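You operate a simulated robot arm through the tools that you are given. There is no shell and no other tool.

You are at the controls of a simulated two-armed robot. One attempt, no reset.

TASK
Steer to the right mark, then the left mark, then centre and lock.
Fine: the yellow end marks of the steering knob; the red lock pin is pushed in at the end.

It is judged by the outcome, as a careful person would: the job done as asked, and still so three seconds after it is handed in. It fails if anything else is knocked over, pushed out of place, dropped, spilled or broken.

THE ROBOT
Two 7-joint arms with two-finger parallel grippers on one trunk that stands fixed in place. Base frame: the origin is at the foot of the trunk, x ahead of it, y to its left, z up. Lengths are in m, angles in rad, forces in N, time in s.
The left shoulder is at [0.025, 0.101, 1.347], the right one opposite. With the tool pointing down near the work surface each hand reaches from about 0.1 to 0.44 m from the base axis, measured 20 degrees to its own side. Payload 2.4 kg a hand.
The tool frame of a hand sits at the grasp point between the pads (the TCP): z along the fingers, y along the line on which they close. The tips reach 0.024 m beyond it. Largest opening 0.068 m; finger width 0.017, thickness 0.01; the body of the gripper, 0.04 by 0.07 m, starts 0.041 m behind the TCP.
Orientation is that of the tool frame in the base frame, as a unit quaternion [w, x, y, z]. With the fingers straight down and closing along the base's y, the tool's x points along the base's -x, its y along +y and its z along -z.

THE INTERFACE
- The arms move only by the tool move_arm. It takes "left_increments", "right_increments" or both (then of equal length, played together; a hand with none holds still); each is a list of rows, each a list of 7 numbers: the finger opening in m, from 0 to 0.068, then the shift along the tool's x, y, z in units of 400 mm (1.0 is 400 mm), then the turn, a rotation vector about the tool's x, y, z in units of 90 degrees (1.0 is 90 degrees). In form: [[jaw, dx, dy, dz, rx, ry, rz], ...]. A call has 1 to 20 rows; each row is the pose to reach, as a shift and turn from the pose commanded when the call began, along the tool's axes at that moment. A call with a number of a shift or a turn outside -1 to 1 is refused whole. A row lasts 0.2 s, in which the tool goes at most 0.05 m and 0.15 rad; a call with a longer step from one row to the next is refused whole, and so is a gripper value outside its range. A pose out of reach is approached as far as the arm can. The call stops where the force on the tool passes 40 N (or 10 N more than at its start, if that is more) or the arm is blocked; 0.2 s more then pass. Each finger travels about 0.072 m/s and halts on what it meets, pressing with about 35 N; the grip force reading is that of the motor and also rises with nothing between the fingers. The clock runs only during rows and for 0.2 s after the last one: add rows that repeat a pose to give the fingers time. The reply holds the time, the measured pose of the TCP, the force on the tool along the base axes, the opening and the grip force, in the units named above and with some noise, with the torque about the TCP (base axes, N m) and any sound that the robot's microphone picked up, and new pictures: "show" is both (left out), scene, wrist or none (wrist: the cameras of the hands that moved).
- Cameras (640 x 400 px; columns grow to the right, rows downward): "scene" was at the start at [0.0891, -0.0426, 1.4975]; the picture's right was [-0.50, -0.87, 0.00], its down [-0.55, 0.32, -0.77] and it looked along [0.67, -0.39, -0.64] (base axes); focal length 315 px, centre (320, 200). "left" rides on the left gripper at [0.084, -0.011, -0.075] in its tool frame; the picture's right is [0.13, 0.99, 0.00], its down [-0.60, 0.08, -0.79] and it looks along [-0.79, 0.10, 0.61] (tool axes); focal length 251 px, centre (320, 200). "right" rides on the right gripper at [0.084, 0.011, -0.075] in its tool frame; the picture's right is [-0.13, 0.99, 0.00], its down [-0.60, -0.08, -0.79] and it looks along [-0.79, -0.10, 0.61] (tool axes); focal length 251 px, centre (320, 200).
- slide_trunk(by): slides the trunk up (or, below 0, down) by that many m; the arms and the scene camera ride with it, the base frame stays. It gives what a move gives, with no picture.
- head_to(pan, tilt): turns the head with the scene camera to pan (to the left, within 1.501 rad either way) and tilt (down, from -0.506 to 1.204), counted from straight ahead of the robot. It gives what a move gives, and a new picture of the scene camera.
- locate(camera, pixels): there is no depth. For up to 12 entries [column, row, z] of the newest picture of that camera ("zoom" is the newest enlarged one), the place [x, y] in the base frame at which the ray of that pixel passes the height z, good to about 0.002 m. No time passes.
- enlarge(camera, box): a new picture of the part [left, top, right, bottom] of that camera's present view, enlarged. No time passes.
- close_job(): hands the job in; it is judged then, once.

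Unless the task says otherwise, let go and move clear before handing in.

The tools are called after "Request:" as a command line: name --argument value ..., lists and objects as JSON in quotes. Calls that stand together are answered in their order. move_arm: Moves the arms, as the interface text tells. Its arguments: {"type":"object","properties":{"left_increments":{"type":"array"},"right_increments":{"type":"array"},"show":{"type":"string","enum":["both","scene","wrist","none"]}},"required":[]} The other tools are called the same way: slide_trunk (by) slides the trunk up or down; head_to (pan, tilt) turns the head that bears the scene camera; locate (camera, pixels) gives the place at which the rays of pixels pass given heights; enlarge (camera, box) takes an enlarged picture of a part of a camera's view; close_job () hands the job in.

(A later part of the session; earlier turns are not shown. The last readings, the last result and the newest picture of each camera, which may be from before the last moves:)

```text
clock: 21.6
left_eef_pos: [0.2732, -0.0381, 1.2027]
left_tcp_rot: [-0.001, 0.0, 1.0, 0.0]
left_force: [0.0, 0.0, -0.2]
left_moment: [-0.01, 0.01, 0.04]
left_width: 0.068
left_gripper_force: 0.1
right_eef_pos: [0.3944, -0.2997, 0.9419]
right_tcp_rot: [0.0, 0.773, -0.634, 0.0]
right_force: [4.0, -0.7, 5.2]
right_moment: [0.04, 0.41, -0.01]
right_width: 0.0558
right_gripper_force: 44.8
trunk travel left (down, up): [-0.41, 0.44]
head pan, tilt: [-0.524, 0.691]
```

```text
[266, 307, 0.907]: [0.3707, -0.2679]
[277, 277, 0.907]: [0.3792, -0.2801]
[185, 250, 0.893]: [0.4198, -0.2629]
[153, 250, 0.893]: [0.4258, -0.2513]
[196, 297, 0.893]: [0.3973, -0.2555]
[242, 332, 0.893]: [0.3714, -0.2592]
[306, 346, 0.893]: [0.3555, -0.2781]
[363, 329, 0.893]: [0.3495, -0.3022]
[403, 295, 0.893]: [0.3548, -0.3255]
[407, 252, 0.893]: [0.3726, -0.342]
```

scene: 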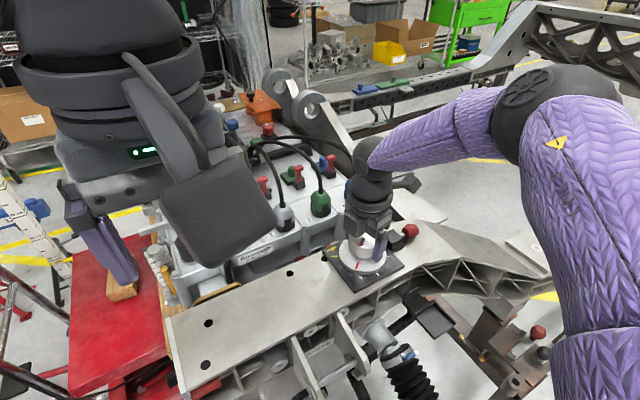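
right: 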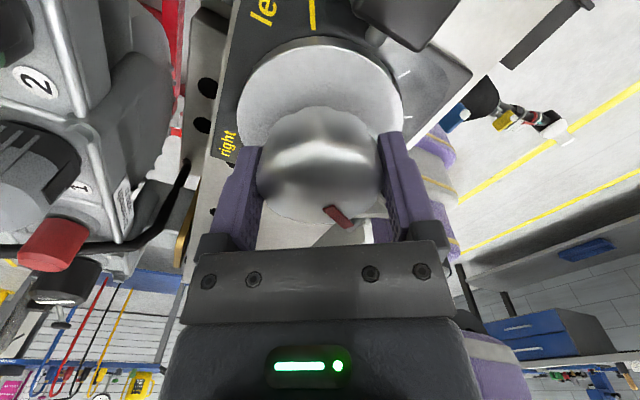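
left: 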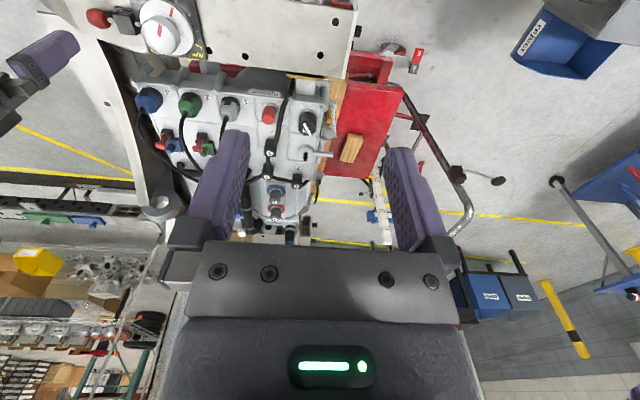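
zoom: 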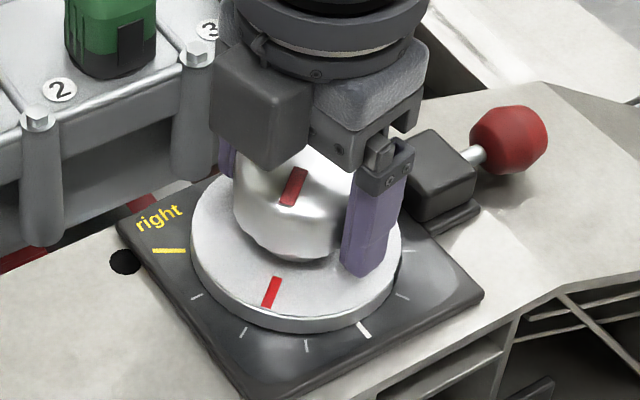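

The ticks fit a circle centred at (0.3965,-0.302) in the scene frame with the yellow mark at 120°. The pointer is at about 51°, so I'll turn another 49° and recheck before the fine approach.

Request:
move_arm --right_increments '[[0.04, 0, 0, 0, 0, 0, 0.055], [0.04, 0, 0, 0, 0, 0, 0.11], [0.04, 0, 0, 0, 0, 0, 0.165], [0.04, 0, 0, 0, 0, 0, 0.22], [0.04, 0, 0, 0, 0, 0, 0.275], [0.04, 0, 0, 0, 0, 0, 0.33], [0.04, 0, 0, 0, 0, 0, 0.385], [0.04, 0, 0, 0, 0, 0, 0.44], [0.04, 0, 0, 0, 0, 0, 0.495], [0.04, 0, 0, 0, 0, 0, 0.55], [0.04, 0, 0, 0, 0, 0, 0.55]]' --show "both"

Request:
enlarge --camera "scene" --box '[312, 200, 424, 290]'

Request:
enlarge --camera "right" --box '[200, 0, 440, 150]'

```text
clock: 23.9
left_eef_pos: [0.2741, -0.0385, 1.2025]
left_tcp_rot: [-0.001, 0.0, 1.0, -0.001]
left_force: [0.6, -0.1, -0.3]
left_moment: [0.0, 0.01, 0.01]
left_width: 0.068
left_gripper_force: 0.0
right_eef_pos: [0.3955, -0.3005, 0.9423]
right_tcp_rot: [0.0, -0.437, 0.9, 0.0]
right_force: [2.5, 4.1, -3.7]
right_moment: [0.49, -0.35, -0.05]
right_width: 0.0554
right_gripper_force: 44.9
trunk travel left (down, up): [-0.41, 0.44]
head pan, tilt: [-0.524, 0.691]
```

scene: 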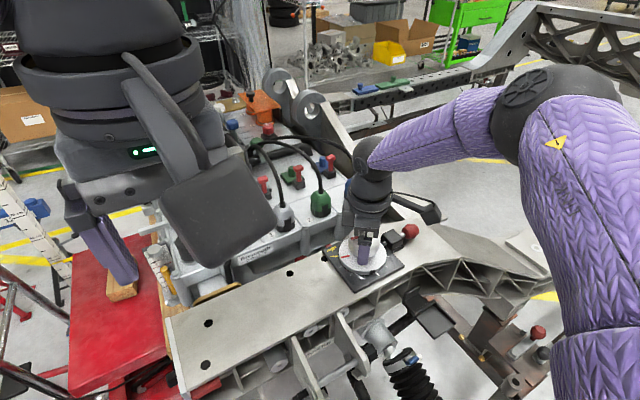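
right: 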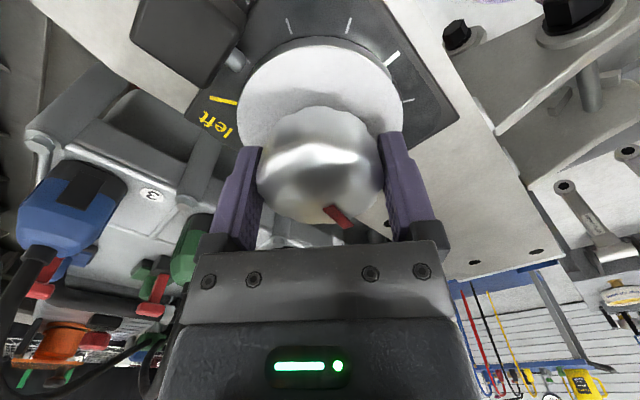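

```text
4.44 times, centred on (368, 245) of scene
```

zoom: 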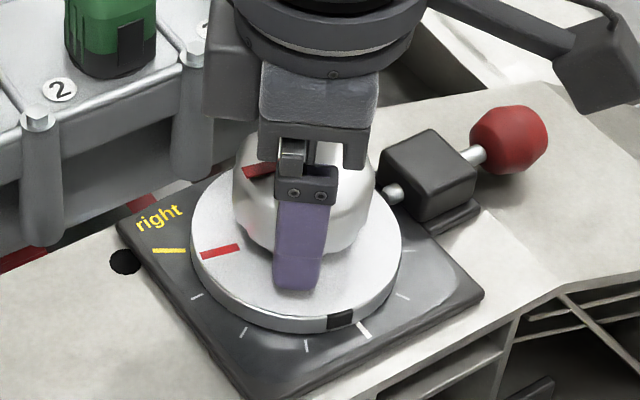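

```text
2.67 times, centred on (320, 75) of right
```

zoom: 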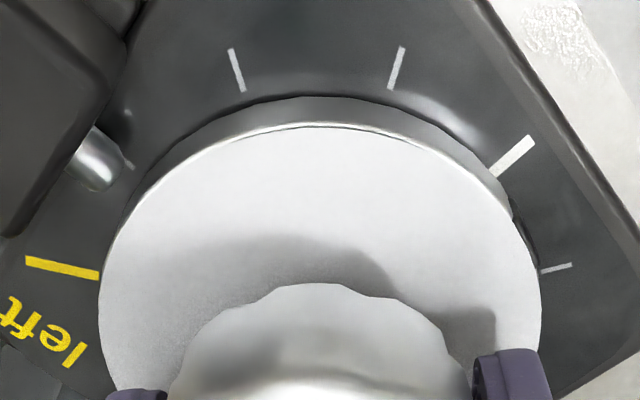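

A black notch is now visible in the disc rim at (340,320). It trails the pointer by 90°, so at centre it will face the pin. I'll measure the remaining angle to the yellow mark.

Request:
enlarge --camera "scene" --box '[330, 230, 394, 270]'

```text
10.00 times, centred on (362, 250) of scene
```

zoom: 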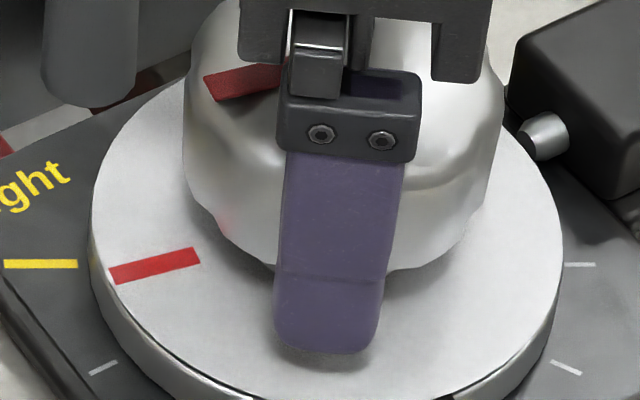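

Request:
locate --camera "zoom" --pixels '[[113, 276, 0.907], [199, 255, 0.907], [6, 265, 0.893], [77, 265, 0.893], [103, 367, 0.893], [566, 367, 0.893], [580, 265, 0.893], [90, 240, 0.907], [562, 240, 0.907], [6, 265, 0.897], [77, 265, 0.897]]'

```text
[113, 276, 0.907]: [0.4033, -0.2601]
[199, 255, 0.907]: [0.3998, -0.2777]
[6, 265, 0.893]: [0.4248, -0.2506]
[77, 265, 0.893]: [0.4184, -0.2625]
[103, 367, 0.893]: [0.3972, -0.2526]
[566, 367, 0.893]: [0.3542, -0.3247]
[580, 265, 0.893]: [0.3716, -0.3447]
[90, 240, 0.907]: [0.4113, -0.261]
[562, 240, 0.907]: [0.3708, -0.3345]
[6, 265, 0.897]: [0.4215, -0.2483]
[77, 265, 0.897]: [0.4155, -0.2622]
```

The pointer reads about 100–101° and the yellow mark about 119–120°. I'll turn another 18° in small steps, then check alignment.

Request:
move_arm --right_increments '[[0.04, 0, 0, 0, 0, 0, 0.04], [0.04, 0, 0, 0, 0, 0, 0.08], [0.04, 0, 0, 0, 0, 0, 0.12], [0.04, 0, 0, 0, 0, 0, 0.16], [0.04, 0, 0, 0, 0, 0, 0.2], [0.04, 0, 0, 0, 0, 0, 0.2]]' --show "scene"

Request:
enlarge --camera "scene" --box '[330, 230, 394, 270]'

```text
clock: 25.4
left_eef_pos: [0.2745, -0.0384, 1.2031]
left_tcp_rot: [-0.001, 0.0, 1.0, 0.0]
left_force: [0.5, 0.2, -0.4]
left_moment: [0.0, 0.01, -0.03]
left_width: 0.0683
left_gripper_force: 0.0
right_eef_pos: [0.394, -0.2996, 0.9431]
right_tcp_rot: [-0.001, -0.291, 0.957, 0.0]
right_force: [3.3, 2.6, -0.5]
right_moment: [0.24, 0.7, -0.06]
right_width: 0.0555
right_gripper_force: 45.4
trunk travel left (down, up): [-0.41, 0.44]
head pan, tilt: [-0.524, 0.691]
```

scene: 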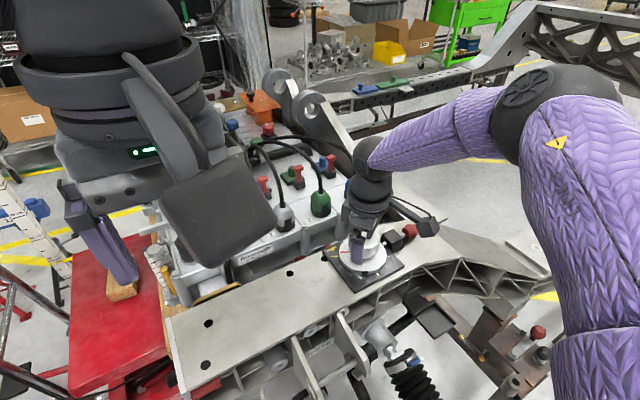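

```text
10.00 times, centred on (362, 250) of scene
```

zoom: 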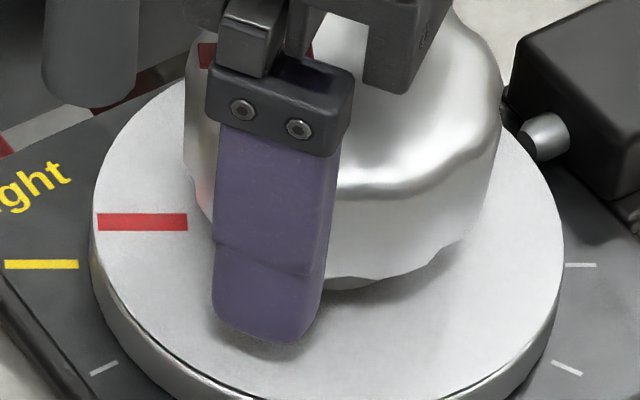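

Request:
locate --camera "zoom" --pixels '[[98, 222.5, 0.907], [187, 221.5, 0.907], [6, 264.5, 0.893], [77, 265, 0.893], [90, 240, 0.907], [564, 240, 0.907]]'

```text
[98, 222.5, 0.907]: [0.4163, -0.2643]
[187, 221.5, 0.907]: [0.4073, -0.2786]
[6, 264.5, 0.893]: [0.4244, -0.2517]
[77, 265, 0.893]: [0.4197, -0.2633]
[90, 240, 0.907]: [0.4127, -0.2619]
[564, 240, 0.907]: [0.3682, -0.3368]
```

By geometry, the 120° mark's direction is parallel to the image's horizontal axis, so the pointer should be exactly horizontal when aligned. It spans (98,222)–(187,222), which looks right, so I'll zoom in further to verify.

Request:
enlarge --camera "scene" --box '[328, 244, 352, 259]'

Request:
enlarge --camera "right" --box '[200, 0, 440, 150]'

```text
16.00 times, centred on (340, 252) of scene
```

zoom: 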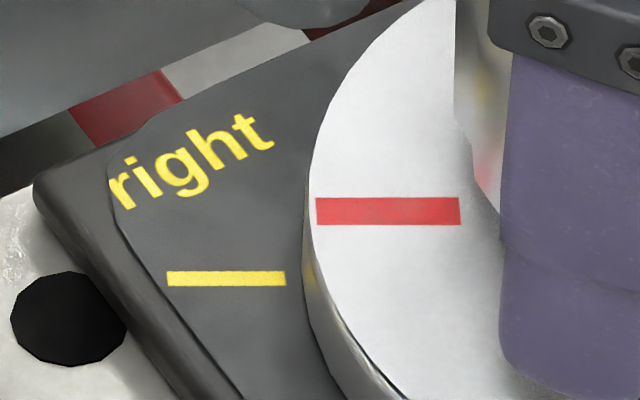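

```text
2.67 times, centred on (320, 75) of right
```

zoom: 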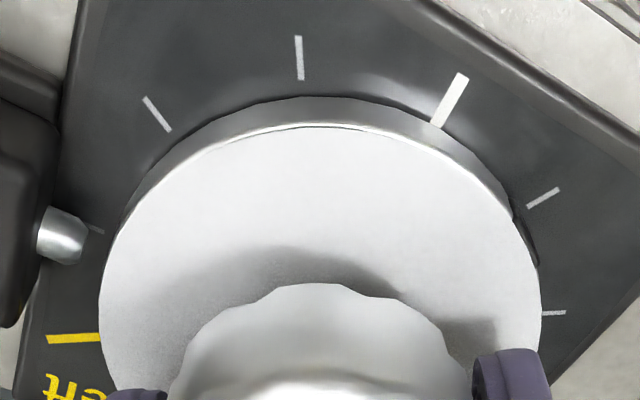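

The pointer at (317–460, ~211) is parallel to the yellow tick within about 1° and just short of it. I'll nudge 1.2° clockwise and hold briefly at the mark.

Request:
move_arm --right_increments '[[0.04, 0, 0, 0, 0, 0, 0.007], [0.04, 0, 0, 0, 0, 0, 0.013], [0.04, 0, 0, 0, 0, 0, 0.013], [0.04, 0, 0, 0, 0, 0, 0.013], [0.04, 0, 0, 0, 0, 0, 0.013]]' --show "scene"

Request:
enlarge --camera "scene" --box '[328, 244, 352, 259]'

```text
clock: 26.6
left_eef_pos: [0.2738, -0.0381, 1.2031]
left_tcp_rot: [-0.002, 0.0, 1.0, 0.0]
left_force: [-1.1, -0.4, 0.5]
left_moment: [-0.03, 0.02, -0.01]
left_width: 0.0681
left_gripper_force: 0.0
right_eef_pos: [0.3946, -0.3006, 0.9427]
right_tcp_rot: [0.0, -0.281, 0.96, -0.001]
right_force: [1.5, 6.2, -11.0]
right_moment: [-0.33, -0.63, -0.01]
right_width: 0.0553
right_gripper_force: 45.1
trunk travel left (down, up): [-0.41, 0.44]
head pan, tilt: [-0.524, 0.691]
```

scene: 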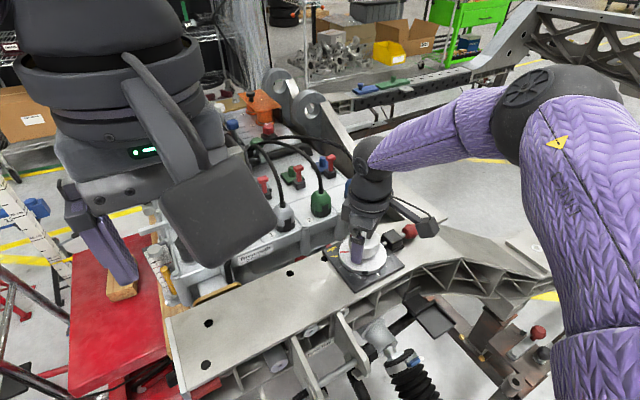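

```text
16.00 times, centred on (340, 252) of scene
```

zoom: 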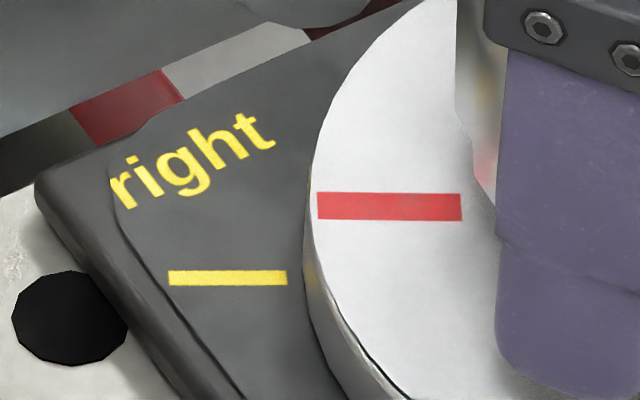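

The pointer is now on the right mark: pointer row 205–207 is nearly horizontal like the tick, p≈120–121°. Now I'll turn counter-clockwise toward the left mark, first leg 85°.

Request:
move_arm --right_increments '[[0.04, 0, 0, 0, 0, 0, -0.05], [0.04, 0, 0, 0, 0, 0, -0.1], [0.04, 0, 0, 0, 0, 0, -0.15], [0.04, 0, 0, 0, 0, 0, -0.2], [0.04, 0, 0, 0, 0, 0, -0.25], [0.04, 0, 0, 0, 0, 0, -0.3], [0.04, 0, 0, 0, 0, 0, -0.35], [0.04, 0, 0, 0, 0, 0, -0.4], [0.04, 0, 0, 0, 0, 0, -0.45], [0.04, 0, 0, 0, 0, 0, -0.5], [0.04, 0, 0, 0, 0, 0, -0.55], [0.04, 0, 0, 0, 0, 0, -0.6], [0.04, 0, 0, 0, 0, 0, -0.65], [0.04, 0, 0, 0, 0, 0, -0.7], [0.04, 0, 0, 0, 0, 0, -0.75], [0.04, 0, 0, 0, 0, 0, -0.8], [0.04, 0, 0, 0, 0, 0, -0.85], [0.04, 0, 0, 0, 0, 0, -0.9], [0.04, 0, 0, 0, 0, 0, -0.95], [0.04, 0, 0, 0, 0, 0, -0.95]]' --show "scene"

Request:
enlarge --camera "scene" --box '[312, 200, 424, 290]'

```text
clock: 30.8
left_eef_pos: [0.2733, -0.0384, 1.2024]
left_tcp_rot: [-0.001, 0.0, 1.0, 0.0]
left_force: [0.5, -0.6, 0.3]
left_moment: [0.01, 0.03, 0.03]
left_width: 0.0681
left_gripper_force: 0.1
right_eef_pos: [0.395, -0.3, 0.9426]
right_tcp_rot: [0.0, 0.859, -0.513, 0.0]
right_force: [1.7, 3.4, -1.6]
right_moment: [0.11, 0.94, 0.0]
right_width: 0.0554
right_gripper_force: 45.3
trunk travel left (down, up): [-0.41, 0.44]
head pan, tilt: [-0.524, 0.691]
```

scene: 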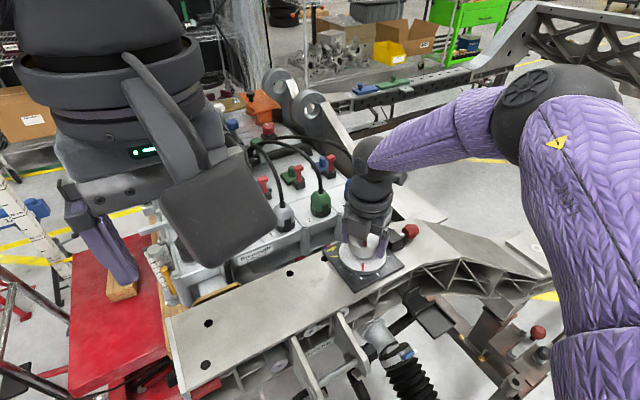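

```text
4.44 times, centred on (368, 245) of scene
```

zoom: 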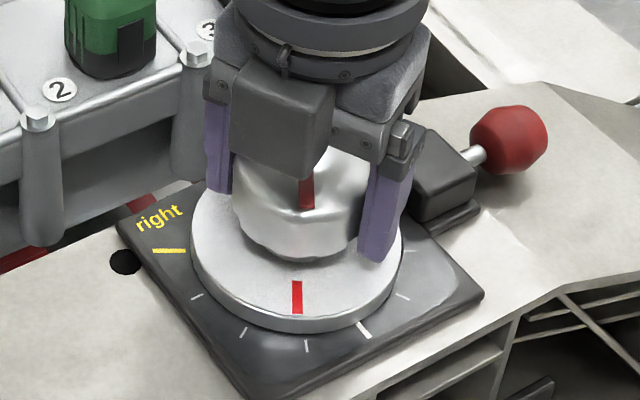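

The pointer is back to about +35° at (297,297), with no slip. I'll continue counter-clockwise another 49° to yaw ≈−168°.

Request:
move_arm --right_increments '[[0.04, 0, 0, 0, 0, 0, -0.05], [0.04, 0, 0, 0, 0, 0, -0.1], [0.04, 0, 0, 0, 0, 0, -0.15], [0.04, 0, 0, 0, 0, 0, -0.2], [0.04, 0, 0, 0, 0, 0, -0.25], [0.04, 0, 0, 0, 0, 0, -0.3], [0.04, 0, 0, 0, 0, 0, -0.35], [0.04, 0, 0, 0, 0, 0, -0.4], [0.04, 0, 0, 0, 0, 0, -0.45], [0.04, 0, 0, 0, 0, 0, -0.5], [0.04, 0, 0, 0, 0, 0, -0.55], [0.04, 0, 0, 0, 0, 0, -0.55]]' --show "both"

Request:
enlarge --camera "scene" --box '[312, 200, 424, 290]'

```text
clock: 33.4
left_eef_pos: [0.2747, -0.0393, 1.2025]
left_tcp_rot: [0.0, 0.0, 1.0, 0.0]
left_force: [-0.2, 0.4, 0.0]
left_moment: [-0.01, 0.03, -0.01]
left_width: 0.0679
left_gripper_force: 0.0
right_eef_pos: [0.3954, -0.3006, 0.9416]
right_tcp_rot: [0.0, 0.994, -0.106, -0.001]
right_force: [0.8, -0.5, -2.7]
right_moment: [-0.05, -0.42, 0.09]
right_width: 0.0557
right_gripper_force: 44.9
trunk travel left (down, up): [-0.41, 0.44]
head pan, tilt: [-0.524, 0.691]
```

scene: 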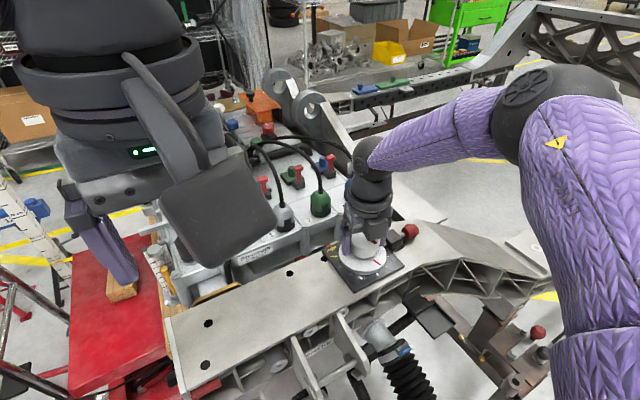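
right: 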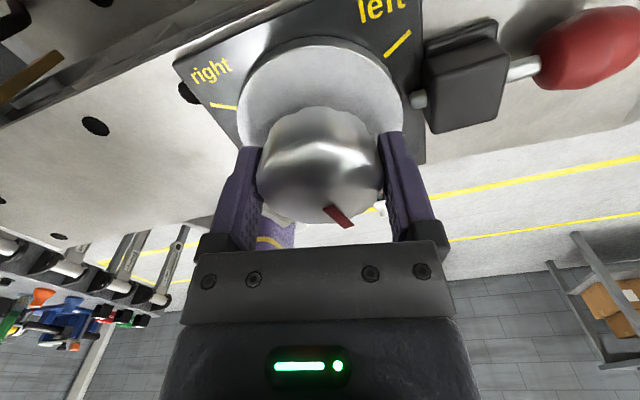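

```text
4.44 times, centred on (368, 245) of scene
```

zoom: 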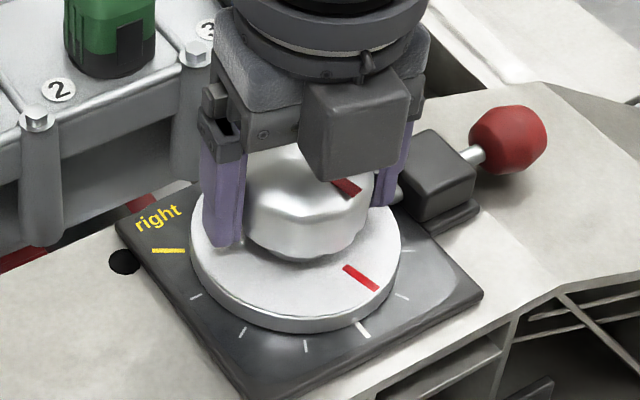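

The pointer is at about −14° at (360,278), and yaw is near its limit at −168°. I'll release and lift straight up for the regrip.

Request:
move_arm --right_increments '[[0.068, 0, 0, 0, 0, 0, 0], [0.068, 0, 0, 0, 0, 0, 0], [0.068, 0, 0, -0.05, 0, 0, 0], [0.068, 0, 0, -0.1, 0, 0, 0], [0.068, 0, 0, -0.15, 0, 0, 0], [0.068, 0, 0, -0.2, 0, 0, 0], [0.068, 0, 0, -0.2, 0, 0, 0]]' --show "scene"

Request:
enlarge --camera "scene" --box '[312, 200, 424, 290]'

```text
clock: 35.0
left_eef_pos: [0.2734, -0.039, 1.2031]
left_tcp_rot: [0.0, 0.0, 1.0, 0.0]
left_force: [0.4, 0.1, -0.4]
left_moment: [0.02, -0.02, 0.02]
left_width: 0.0679
left_gripper_force: 0.0
right_eef_pos: [0.3954, -0.3006, 1.0233]
right_tcp_rot: [0.0, 0.994, -0.107, 0.0]
right_force: [1.0, 0.1, -0.7]
right_moment: [0.01, 0.04, -0.02]
right_width: 0.0678
right_gripper_force: 0.0
trunk travel left (down, up): [-0.41, 0.44]
head pan, tilt: [-0.524, 0.691]
```

scene: 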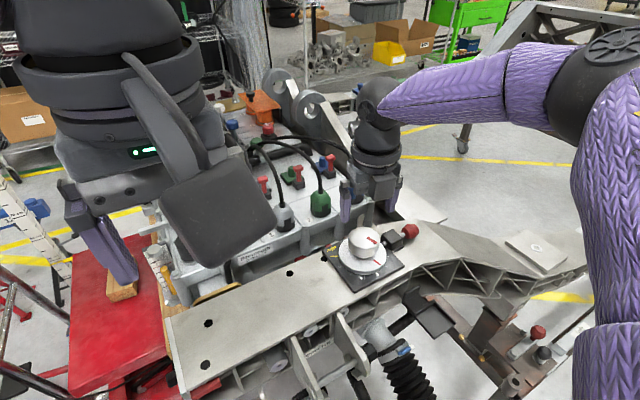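

```text
4.44 times, centred on (368, 245) of scene
```

zoom: 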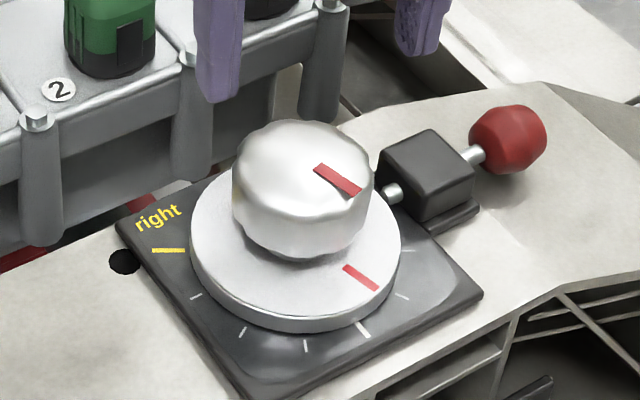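

The knob stayed put after release, with the pointer still at (360,278). I'll rotate the open hand clockwise 118° in two moves, then come back down.

Request:
move_arm --right_increments '[[0.068, 0, 0, 0, 0, 0, 0.09], [0.068, 0, 0, 0, 0, 0, 0.18], [0.068, 0, 0, 0, 0, 0, 0.27], [0.068, 0, 0, 0, 0, 0, 0.36], [0.068, 0, 0, 0, 0, 0, 0.45], [0.068, 0, 0, 0, 0, 0, 0.54], [0.068, 0, 0, 0, 0, 0, 0.63], [0.068, 0, 0, 0, 0, 0, 0.72], [0.068, 0, 0, 0, 0, 0, 0.72]]' --show "none"

Request:
move_arm --right_increments '[[0.068, 0, 0, 0, 0, 0, 0.09], [0.068, 0, 0, 0, 0, 0, 0.18], [0.068, 0, 0, 0, 0, 0, 0.27], [0.068, 0, 0, 0, 0, 0, 0.36], [0.068, 0, 0, 0, 0, 0, 0.45], [0.068, 0, 0, 0, 0, 0, 0.54], [0.068, 0, 0, 0, 0, 0, 0.59], [0.068, 0, 0, 0, 0, 0, 0.59]]' --show "both"

```text
clock: 37.0
left_eef_pos: [0.2733, -0.0382, 1.2024]
left_tcp_rot: [0.0, 0.001, 1.0, 0.0]
left_force: [0.0, 0.4, -0.5]
left_moment: [0.02, -0.03, 0.01]
left_width: 0.0681
left_gripper_force: 0.1
right_eef_pos: [0.3947, -0.2995, 1.022]
right_tcp_rot: [0.001, 0.782, -0.624, 0.0]
right_force: [0.3, 0.4, 0.5]
right_moment: [-0.01, 0.02, 0.02]
right_width: 0.0681
right_gripper_force: 0.0
trunk travel left (down, up): [-0.41, 0.44]
head pan, tilt: [-0.524, 0.691]
```

```text
clock: 38.8
left_eef_pos: [0.2745, -0.0375, 1.2039]
left_tcp_rot: [0.0, 0.0, 1.0, 0.0]
left_force: [-0.7, 0.2, -0.6]
left_moment: [0.01, -0.01, -0.02]
left_width: 0.0681
left_gripper_force: 0.1
right_eef_pos: [0.3953, -0.3005, 1.0224]
right_tcp_rot: [0.0, -0.421, 0.907, 0.0]
right_force: [0.4, -0.2, -0.5]
right_moment: [0.0, 0.02, 0.0]
right_width: 0.0681
right_gripper_force: 0.0
trunk travel left (down, up): [-0.41, 0.44]
head pan, tilt: [-0.524, 0.691]
```

scene: 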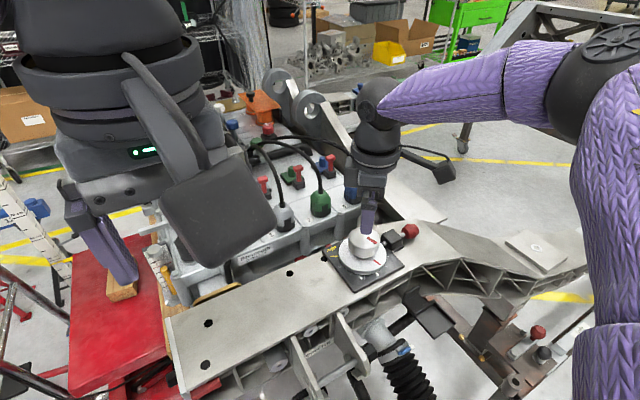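
right: 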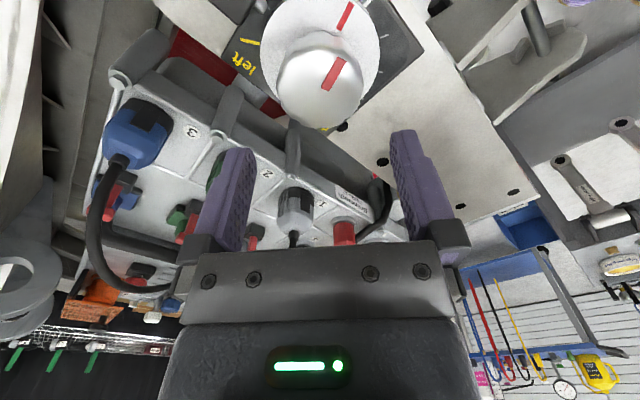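

Yaw is −50°, centred at (0.3953,-0.3005). I'll lower and grip again.

Request:
move_arm --right_increments '[[0.068, 0, 0, 0.05, 0, 0, 0], [0.068, 0, 0, 0.1, 0, 0, 0], [0.068, 0, 0, 0.15, 0, 0, 0], [0.068, 0, 0, 0.2, 0, 0, 0], [0.068, 0, 0, 0.2, 0, 0, 0], [0.05, 0, 0, 0.2, 0, 0, 0], [0.04, 0, 0, 0.2, 0, 0, 0], [0.04, 0, 0, 0.2, 0, 0, 0]]' --show "both"

Request:
enlarge --camera "scene" --box '[312, 200, 424, 290]'

```text
clock: 40.5
left_eef_pos: [0.2743, -0.0378, 1.2021]
left_tcp_rot: [-0.001, 0.0, 1.0, 0.0]
left_force: [-0.1, -0.1, -0.2]
left_moment: [0.0, 0.0, 0.0]
left_width: 0.068
left_gripper_force: 0.1
right_eef_pos: [0.3949, -0.3004, 0.9428]
right_tcp_rot: [0.0, -0.42, 0.907, 0.0]
right_force: [0.4, -1.5, -2.5]
right_moment: [-0.36, -0.37, 0.01]
right_width: 0.0557
right_gripper_force: 44.5
trunk travel left (down, up): [-0.41, 0.44]
head pan, tilt: [-0.524, 0.691]
```

scene: 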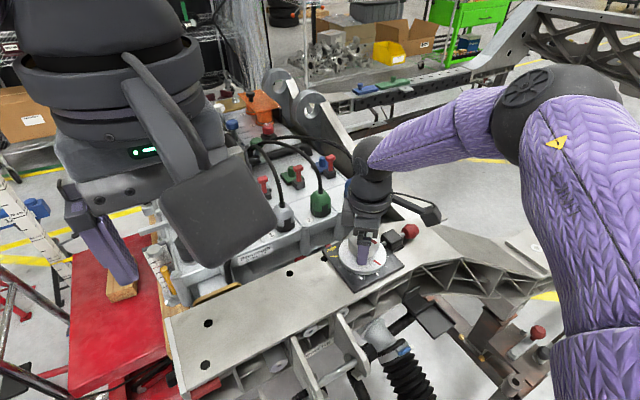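
right: 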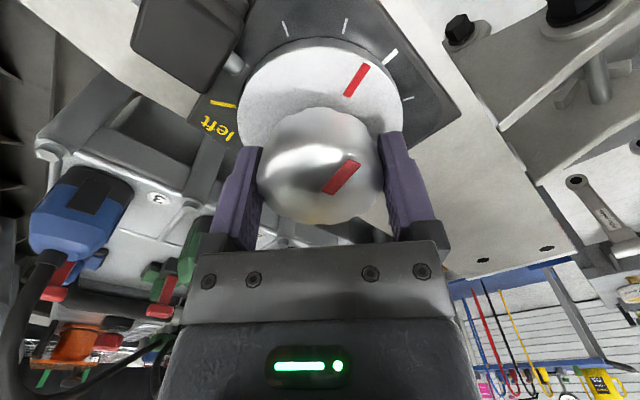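

```text
4.44 times, centred on (368, 245) of scene
```

zoom: 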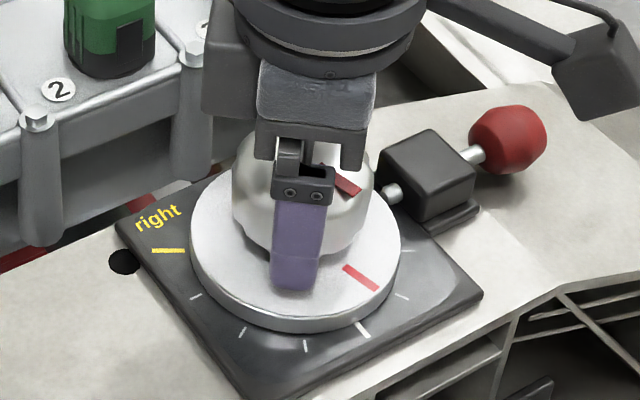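

Regripped at width 55.7 mm with the pointer unmoved. I'll turn counter-clockwise 85°, to p≈−100°.

Request:
move_arm --right_increments '[[0.04, 0, 0, 0, 0, 0, -0.05], [0.04, 0, 0, 0, 0, 0, -0.1], [0.04, 0, 0, 0, 0, 0, -0.15], [0.04, 0, 0, 0, 0, 0, -0.2], [0.04, 0, 0, 0, 0, 0, -0.25], [0.04, 0, 0, 0, 0, 0, -0.3], [0.04, 0, 0, 0, 0, 0, -0.35], [0.04, 0, 0, 0, 0, 0, -0.4], [0.04, 0, 0, 0, 0, 0, -0.45], [0.04, 0, 0, 0, 0, 0, -0.5], [0.04, 0, 0, 0, 0, 0, -0.55], [0.04, 0, 0, 0, 0, 0, -0.6], [0.04, 0, 0, 0, 0, 0, -0.65], [0.04, 0, 0, 0, 0, 0, -0.7], [0.04, 0, 0, 0, 0, 0, -0.75], [0.04, 0, 0, 0, 0, 0, -0.8], [0.04, 0, 0, 0, 0, 0, -0.85], [0.04, 0, 0, 0, 0, 0, -0.9], [0.04, 0, 0, 0, 0, 0, -0.95], [0.04, 0, 0, 0, 0, 0, -0.95]]' --show "both"

Request:
enlarge --camera "right" --box '[220, 0, 460, 150]'

Request:
enlarge --camera "scene" --box '[330, 230, 394, 270]'

```text
clock: 44.8
left_eef_pos: [0.2745, -0.0399, 1.2033]
left_tcp_rot: [-0.001, 0.0, 1.0, 0.0]
left_force: [-0.2, 0.0, 0.7]
left_moment: [-0.04, -0.01, 0.03]
left_width: 0.0681
left_gripper_force: 0.0
right_eef_pos: [0.3962, -0.2994, 0.9425]
right_tcp_rot: [0.0, 0.925, -0.38, 0.0]
right_force: [5.9, -2.2, 5.9]
right_moment: [0.56, -0.04, 0.05]
right_width: 0.0554
right_gripper_force: 45.0
trunk travel left (down, up): [-0.41, 0.44]
head pan, tilt: [-0.524, 0.691]
```

scene: 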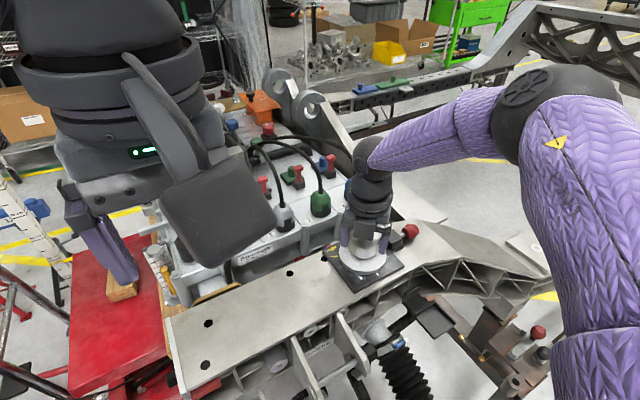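
right: 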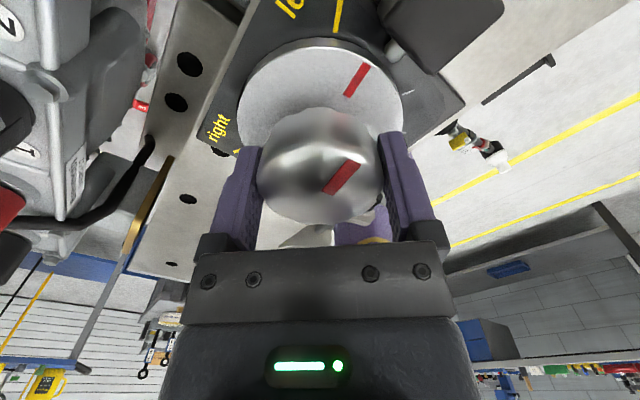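

```text
2.67 times, centred on (340, 75) of right
```

zoom: 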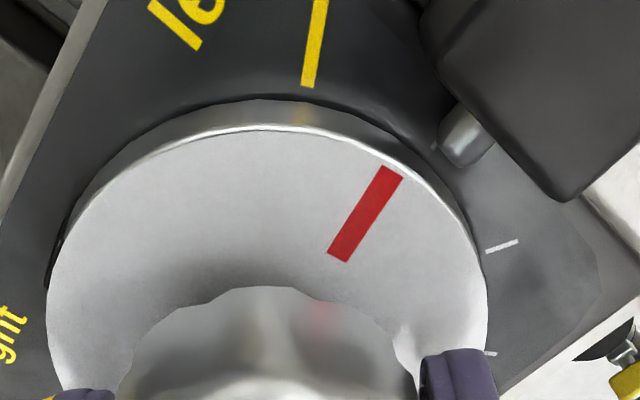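

```text
10.00 times, centred on (362, 250) of scene
```

zoom: 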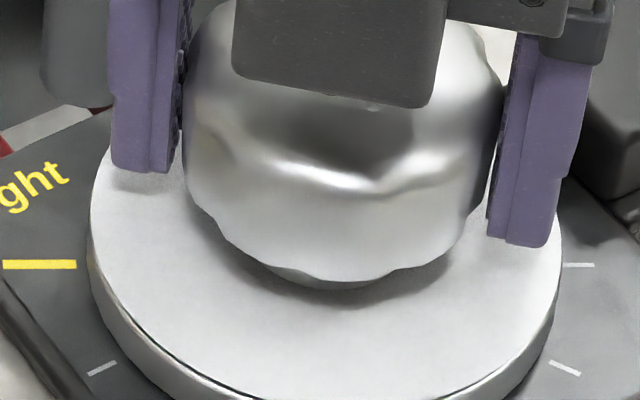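

The wrist zoom shows the left yellow tick at (314,43) and the pointer at (365,213). I'll measure the angle between them.

Request:
locate --camera "right" --pixels '[[367.0, 64.5, 0.907], [346.7, 95.6, 0.907], [335.5, 32.7, 0.893], [340.0, 0.5, 0.893], [402, 93.3, 0.893], [413.9, 90.2, 0.893]]'

```text
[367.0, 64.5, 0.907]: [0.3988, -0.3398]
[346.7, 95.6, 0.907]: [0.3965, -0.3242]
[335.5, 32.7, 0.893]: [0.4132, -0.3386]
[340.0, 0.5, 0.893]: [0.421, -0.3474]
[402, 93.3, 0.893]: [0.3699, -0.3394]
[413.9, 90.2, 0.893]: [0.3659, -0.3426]
```

Measured and integrated angles agree that about 20° remains. I'll turn another 18° counter-clockwise, then check alignment in the wrist view.

Request:
move_arm --right_increments '[[0.04, 0, 0, 0, 0, 0, -0.04], [0.04, 0, 0, 0, 0, 0, -0.08], [0.04, 0, 0, 0, 0, 0, -0.12], [0.04, 0, 0, 0, 0, 0, -0.16], [0.04, 0, 0, 0, 0, 0, -0.2], [0.04, 0, 0, 0, 0, 0, -0.2]]' --show "wrist"

Request:
enlarge --camera "right" --box '[280, 0, 440, 100]'

```text
clock: 46.1
left_eef_pos: [0.273, -0.0391, 1.2019]
left_tcp_rot: [-0.001, 0.0, 1.0, 0.0]
left_force: [0.5, -0.6, 0.1]
left_moment: [0.01, 0.01, -0.03]
left_width: 0.0679
left_gripper_force: 0.1
right_eef_pos: [0.3948, -0.2995, 0.9429]
right_tcp_rot: [0.0, 0.973, -0.23, 0.0]
right_force: [6.3, -1.0, 1.2]
right_moment: [0.24, -0.8, 0.1]
right_width: 0.0557
right_gripper_force: 44.9
trunk travel left (down, up): [-0.41, 0.44]
head pan, tilt: [-0.524, 0.691]
```

right: 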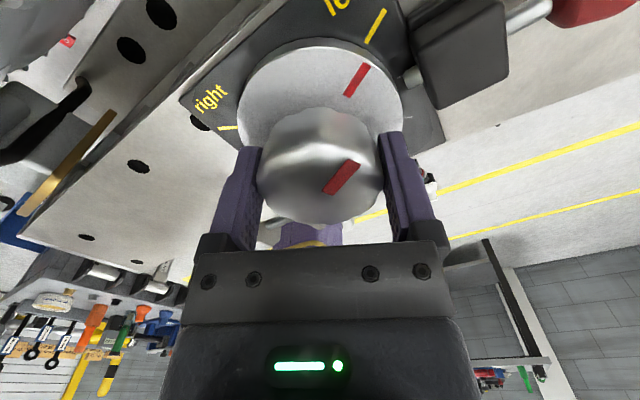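

```text
4.00 times, centred on (360, 50) of right
```

zoom: 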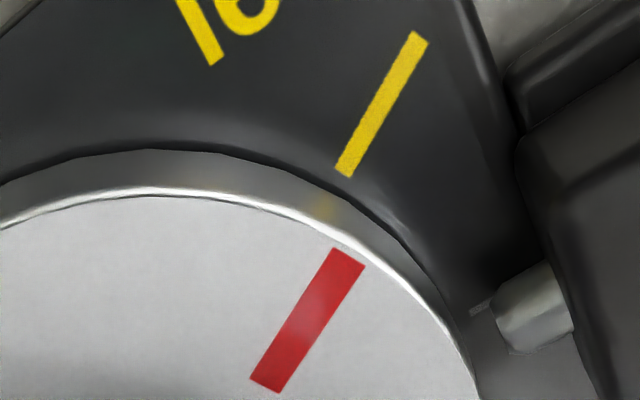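

Back-projecting the pointer and tick into the tool frame leaves about 1.5–2° to go, matching the integrated angle of about −118°. I'll nudge 1.8° and hold.

Request:
move_arm --right_increments '[[0.04, 0, 0, 0, 0, 0, -0.01], [0.04, 0, 0, 0, 0, 0, -0.02], [0.04, 0, 0, 0, 0, 0, -0.02], [0.04, 0, 0, 0, 0, 0, -0.02], [0.04, 0, 0, 0, 0, 0, -0.02]]' --show "both"

Request:
enlarge --camera "right" --box '[280, 0, 440, 100]'

Request:
enlarge --camera "right" --box '[180, 60, 340, 160]'

Request:
enlarge --camera "scene" --box '[330, 220, 394, 260]'

```text
clock: 47.4
left_eef_pos: [0.2744, -0.0389, 1.2023]
left_tcp_rot: [-0.001, 0.0, 1.0, 0.001]
left_force: [0.1, 0.6, 0.1]
left_moment: [0.01, 0.02, 0.0]
left_width: 0.0683
left_gripper_force: 0.0
right_eef_pos: [0.3955, -0.2998, 0.9421]
right_tcp_rot: [-0.001, 0.977, -0.215, 0.0]
right_force: [7.5, -2.4, 3.9]
right_moment: [0.49, -0.03, 0.05]
right_width: 0.0555
right_gripper_force: 45.3
trunk travel left (down, up): [-0.41, 0.44]
head pan, tilt: [-0.524, 0.691]
```

scene: 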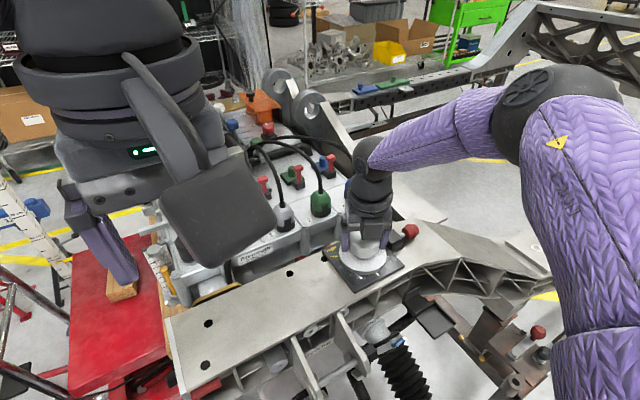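
right: 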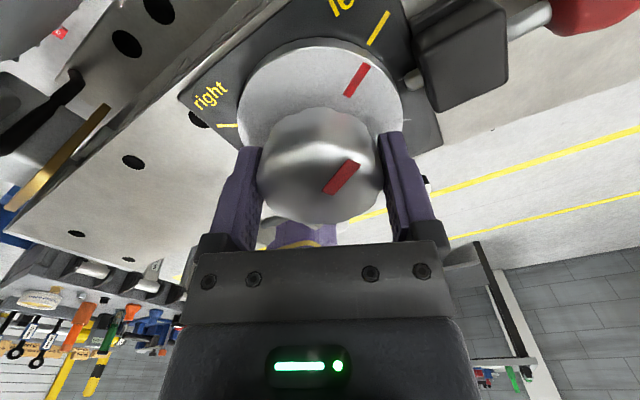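

```text
4.00 times, centred on (360, 50) of right
```

zoom: 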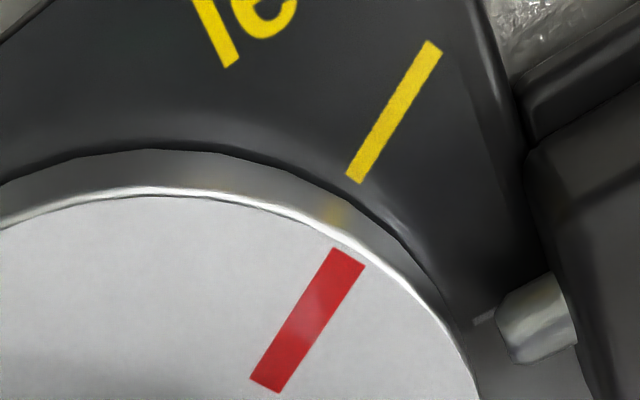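

```text
4.00 times, centred on (260, 110) of right
```

zoom: 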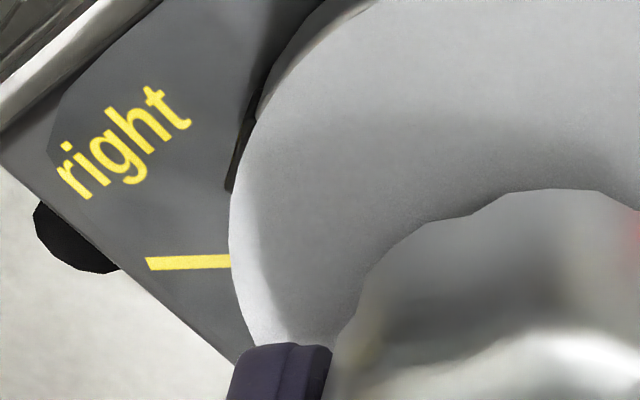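

```text
10.00 times, centred on (362, 240) of scene
```

zoom: 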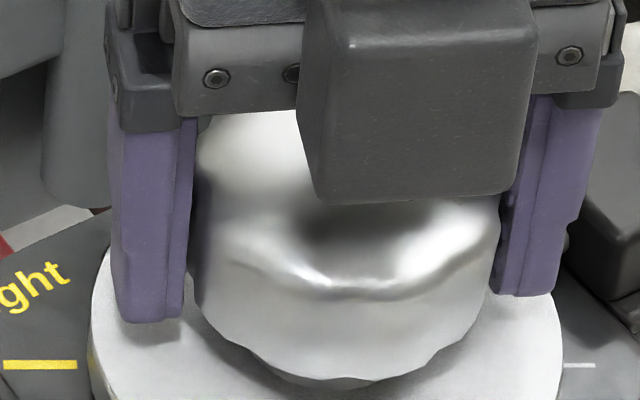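

The pointer (α≈34.7°) and left tick (α≈35.2°) now agree within 1°, so the left mark is reached. Next I'll turn clockwise 120° back to centre, starting with 81°.

Request:
move_arm --right_increments '[[0.04, 0, 0, 0, 0, 0, 0.05], [0.04, 0, 0, 0, 0, 0, 0.1], [0.04, 0, 0, 0, 0, 0, 0.15], [0.04, 0, 0, 0, 0, 0, 0.2], [0.04, 0, 0, 0, 0, 0, 0.25], [0.04, 0, 0, 0, 0, 0, 0.3], [0.04, 0, 0, 0, 0, 0, 0.35], [0.04, 0, 0, 0, 0, 0, 0.4], [0.04, 0, 0, 0, 0, 0, 0.45], [0.04, 0, 0, 0, 0, 0, 0.5], [0.04, 0, 0, 0, 0, 0, 0.55], [0.04, 0, 0, 0, 0, 0, 0.6], [0.04, 0, 0, 0, 0, 0, 0.65], [0.04, 0, 0, 0, 0, 0, 0.7], [0.04, 0, 0, 0, 0, 0, 0.75], [0.04, 0, 0, 0, 0, 0, 0.8], [0.04, 0, 0, 0, 0, 0, 0.85], [0.04, 0, 0, 0, 0, 0, 0.9], [0.04, 0, 0, 0, 0, 0, 0.9]]' --show "none"

Request:
move_arm --right_increments '[[0.04, 0, 0, 0, 0, 0, 0.05], [0.04, 0, 0, 0, 0, 0, 0.1], [0.04, 0, 0, 0, 0, 0, 0.15], [0.04, 0, 0, 0, 0, 0, 0.2], [0.04, 0, 0, 0, 0, 0, 0.25], [0.04, 0, 0, 0, 0, 0, 0.3], [0.04, 0, 0, 0, 0, 0, 0.35], [0.04, 0, 0, 0, 0, 0, 0.4], [0.04, 0, 0, 0, 0, 0, 0.43], [0.04, 0, 0, 0, 0, 0, 0.43]]' --show "both"

Request:
enlarge --camera "right" --box '[220, 0, 440, 137]'

Request:
enlarge --camera "scene" --box '[336, 237, 400, 277]'

```text
clock: 51.4
left_eef_pos: [0.2737, -0.0384, 1.2016]
left_tcp_rot: [-0.001, -0.001, 1.0, 0.001]
left_force: [-0.3, -0.7, -0.1]
left_moment: [0.0, 0.0, -0.04]
left_width: 0.068
left_gripper_force: 0.2
right_eef_pos: [0.3941, -0.2992, 0.9417]
right_tcp_rot: [-0.001, -0.602, 0.798, 0.0]
right_force: [3.4, -1.9, -4.4]
right_moment: [-0.63, -1.18, -0.03]
right_width: 0.0554
right_gripper_force: 45.0
trunk travel left (down, up): [-0.41, 0.44]
head pan, tilt: [-0.524, 0.691]
```

```text
clock: 53.5
left_eef_pos: [0.2736, -0.0394, 1.2029]
left_tcp_rot: [0.0, 0.0, 1.0, 0.0]
left_force: [0.5, 0.4, 0.3]
left_moment: [-0.01, -0.01, -0.04]
left_width: 0.0682
left_gripper_force: 0.1
right_eef_pos: [0.3951, -0.3003, 0.9427]
right_tcp_rot: [0.0, -0.303, 0.953, 0.0]
right_force: [2.6, -1.8, 2.8]
right_moment: [0.18, 0.25, -0.08]
right_width: 0.0556
right_gripper_force: 45.2
trunk travel left (down, up): [-0.41, 0.44]
head pan, tilt: [-0.524, 0.691]
```

scene: 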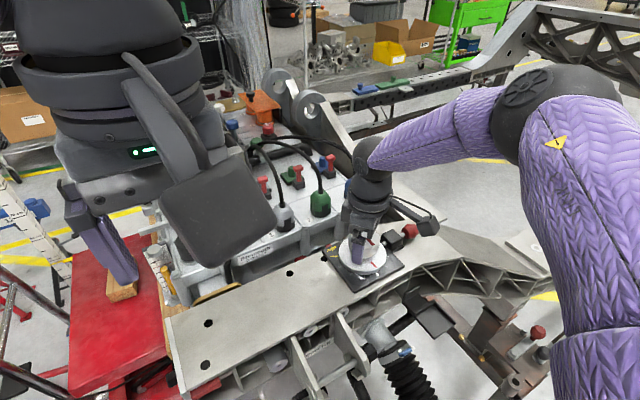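
right: 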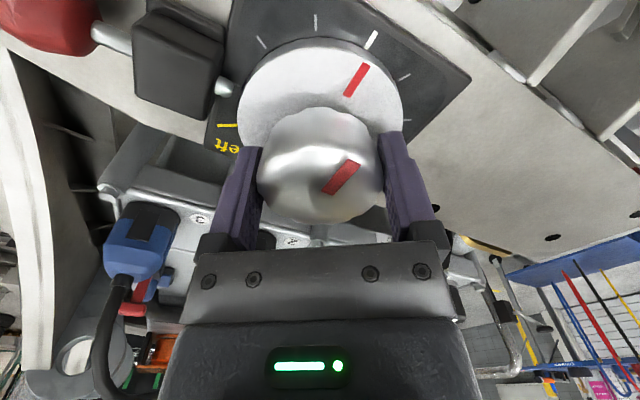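

```text
2.91 times, centred on (330, 68) of right
```

zoom: 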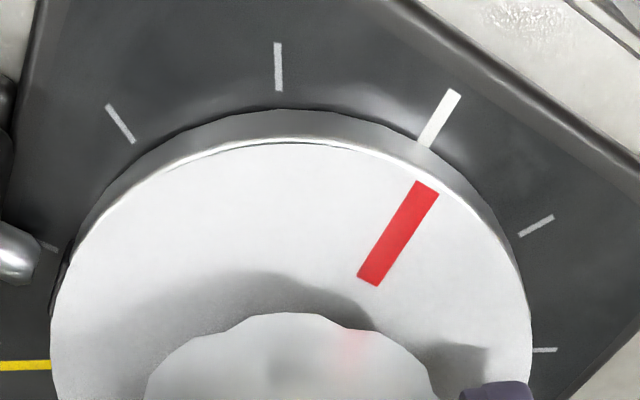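

```text
10.00 times, centred on (368, 257) of scene
```

zoom: 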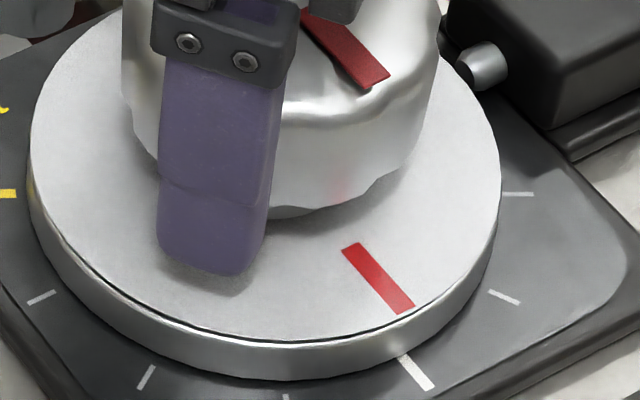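

The pointer is nearly on the centre tick, with the wrist geometry showing about −0.5°. I'll cross-check with locate on the scene camera.

Request:
locate --camera "zoom" --pixels '[[405, 309, 0.907], [351, 247, 0.907], [404, 360, 0.893], [428, 386, 0.893], [518, 193.5, 0.893], [505, 297, 0.893], [147, 377, 0.893], [42, 297, 0.893]]'

Request:
enlarge --camera "right" --box '[180, 40, 300, 115]'

```text
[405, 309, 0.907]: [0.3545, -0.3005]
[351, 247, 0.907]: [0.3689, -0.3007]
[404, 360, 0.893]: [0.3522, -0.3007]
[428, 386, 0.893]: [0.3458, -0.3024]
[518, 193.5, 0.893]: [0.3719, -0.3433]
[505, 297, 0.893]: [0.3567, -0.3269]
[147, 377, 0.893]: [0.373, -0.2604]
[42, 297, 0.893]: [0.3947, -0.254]
```

```text
5.33 times, centred on (240, 78) of right
```

zoom: 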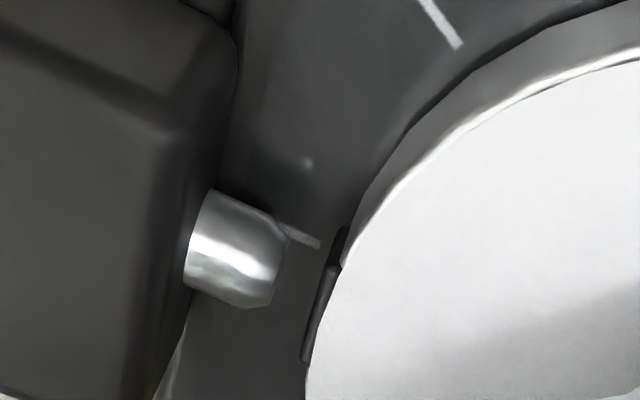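

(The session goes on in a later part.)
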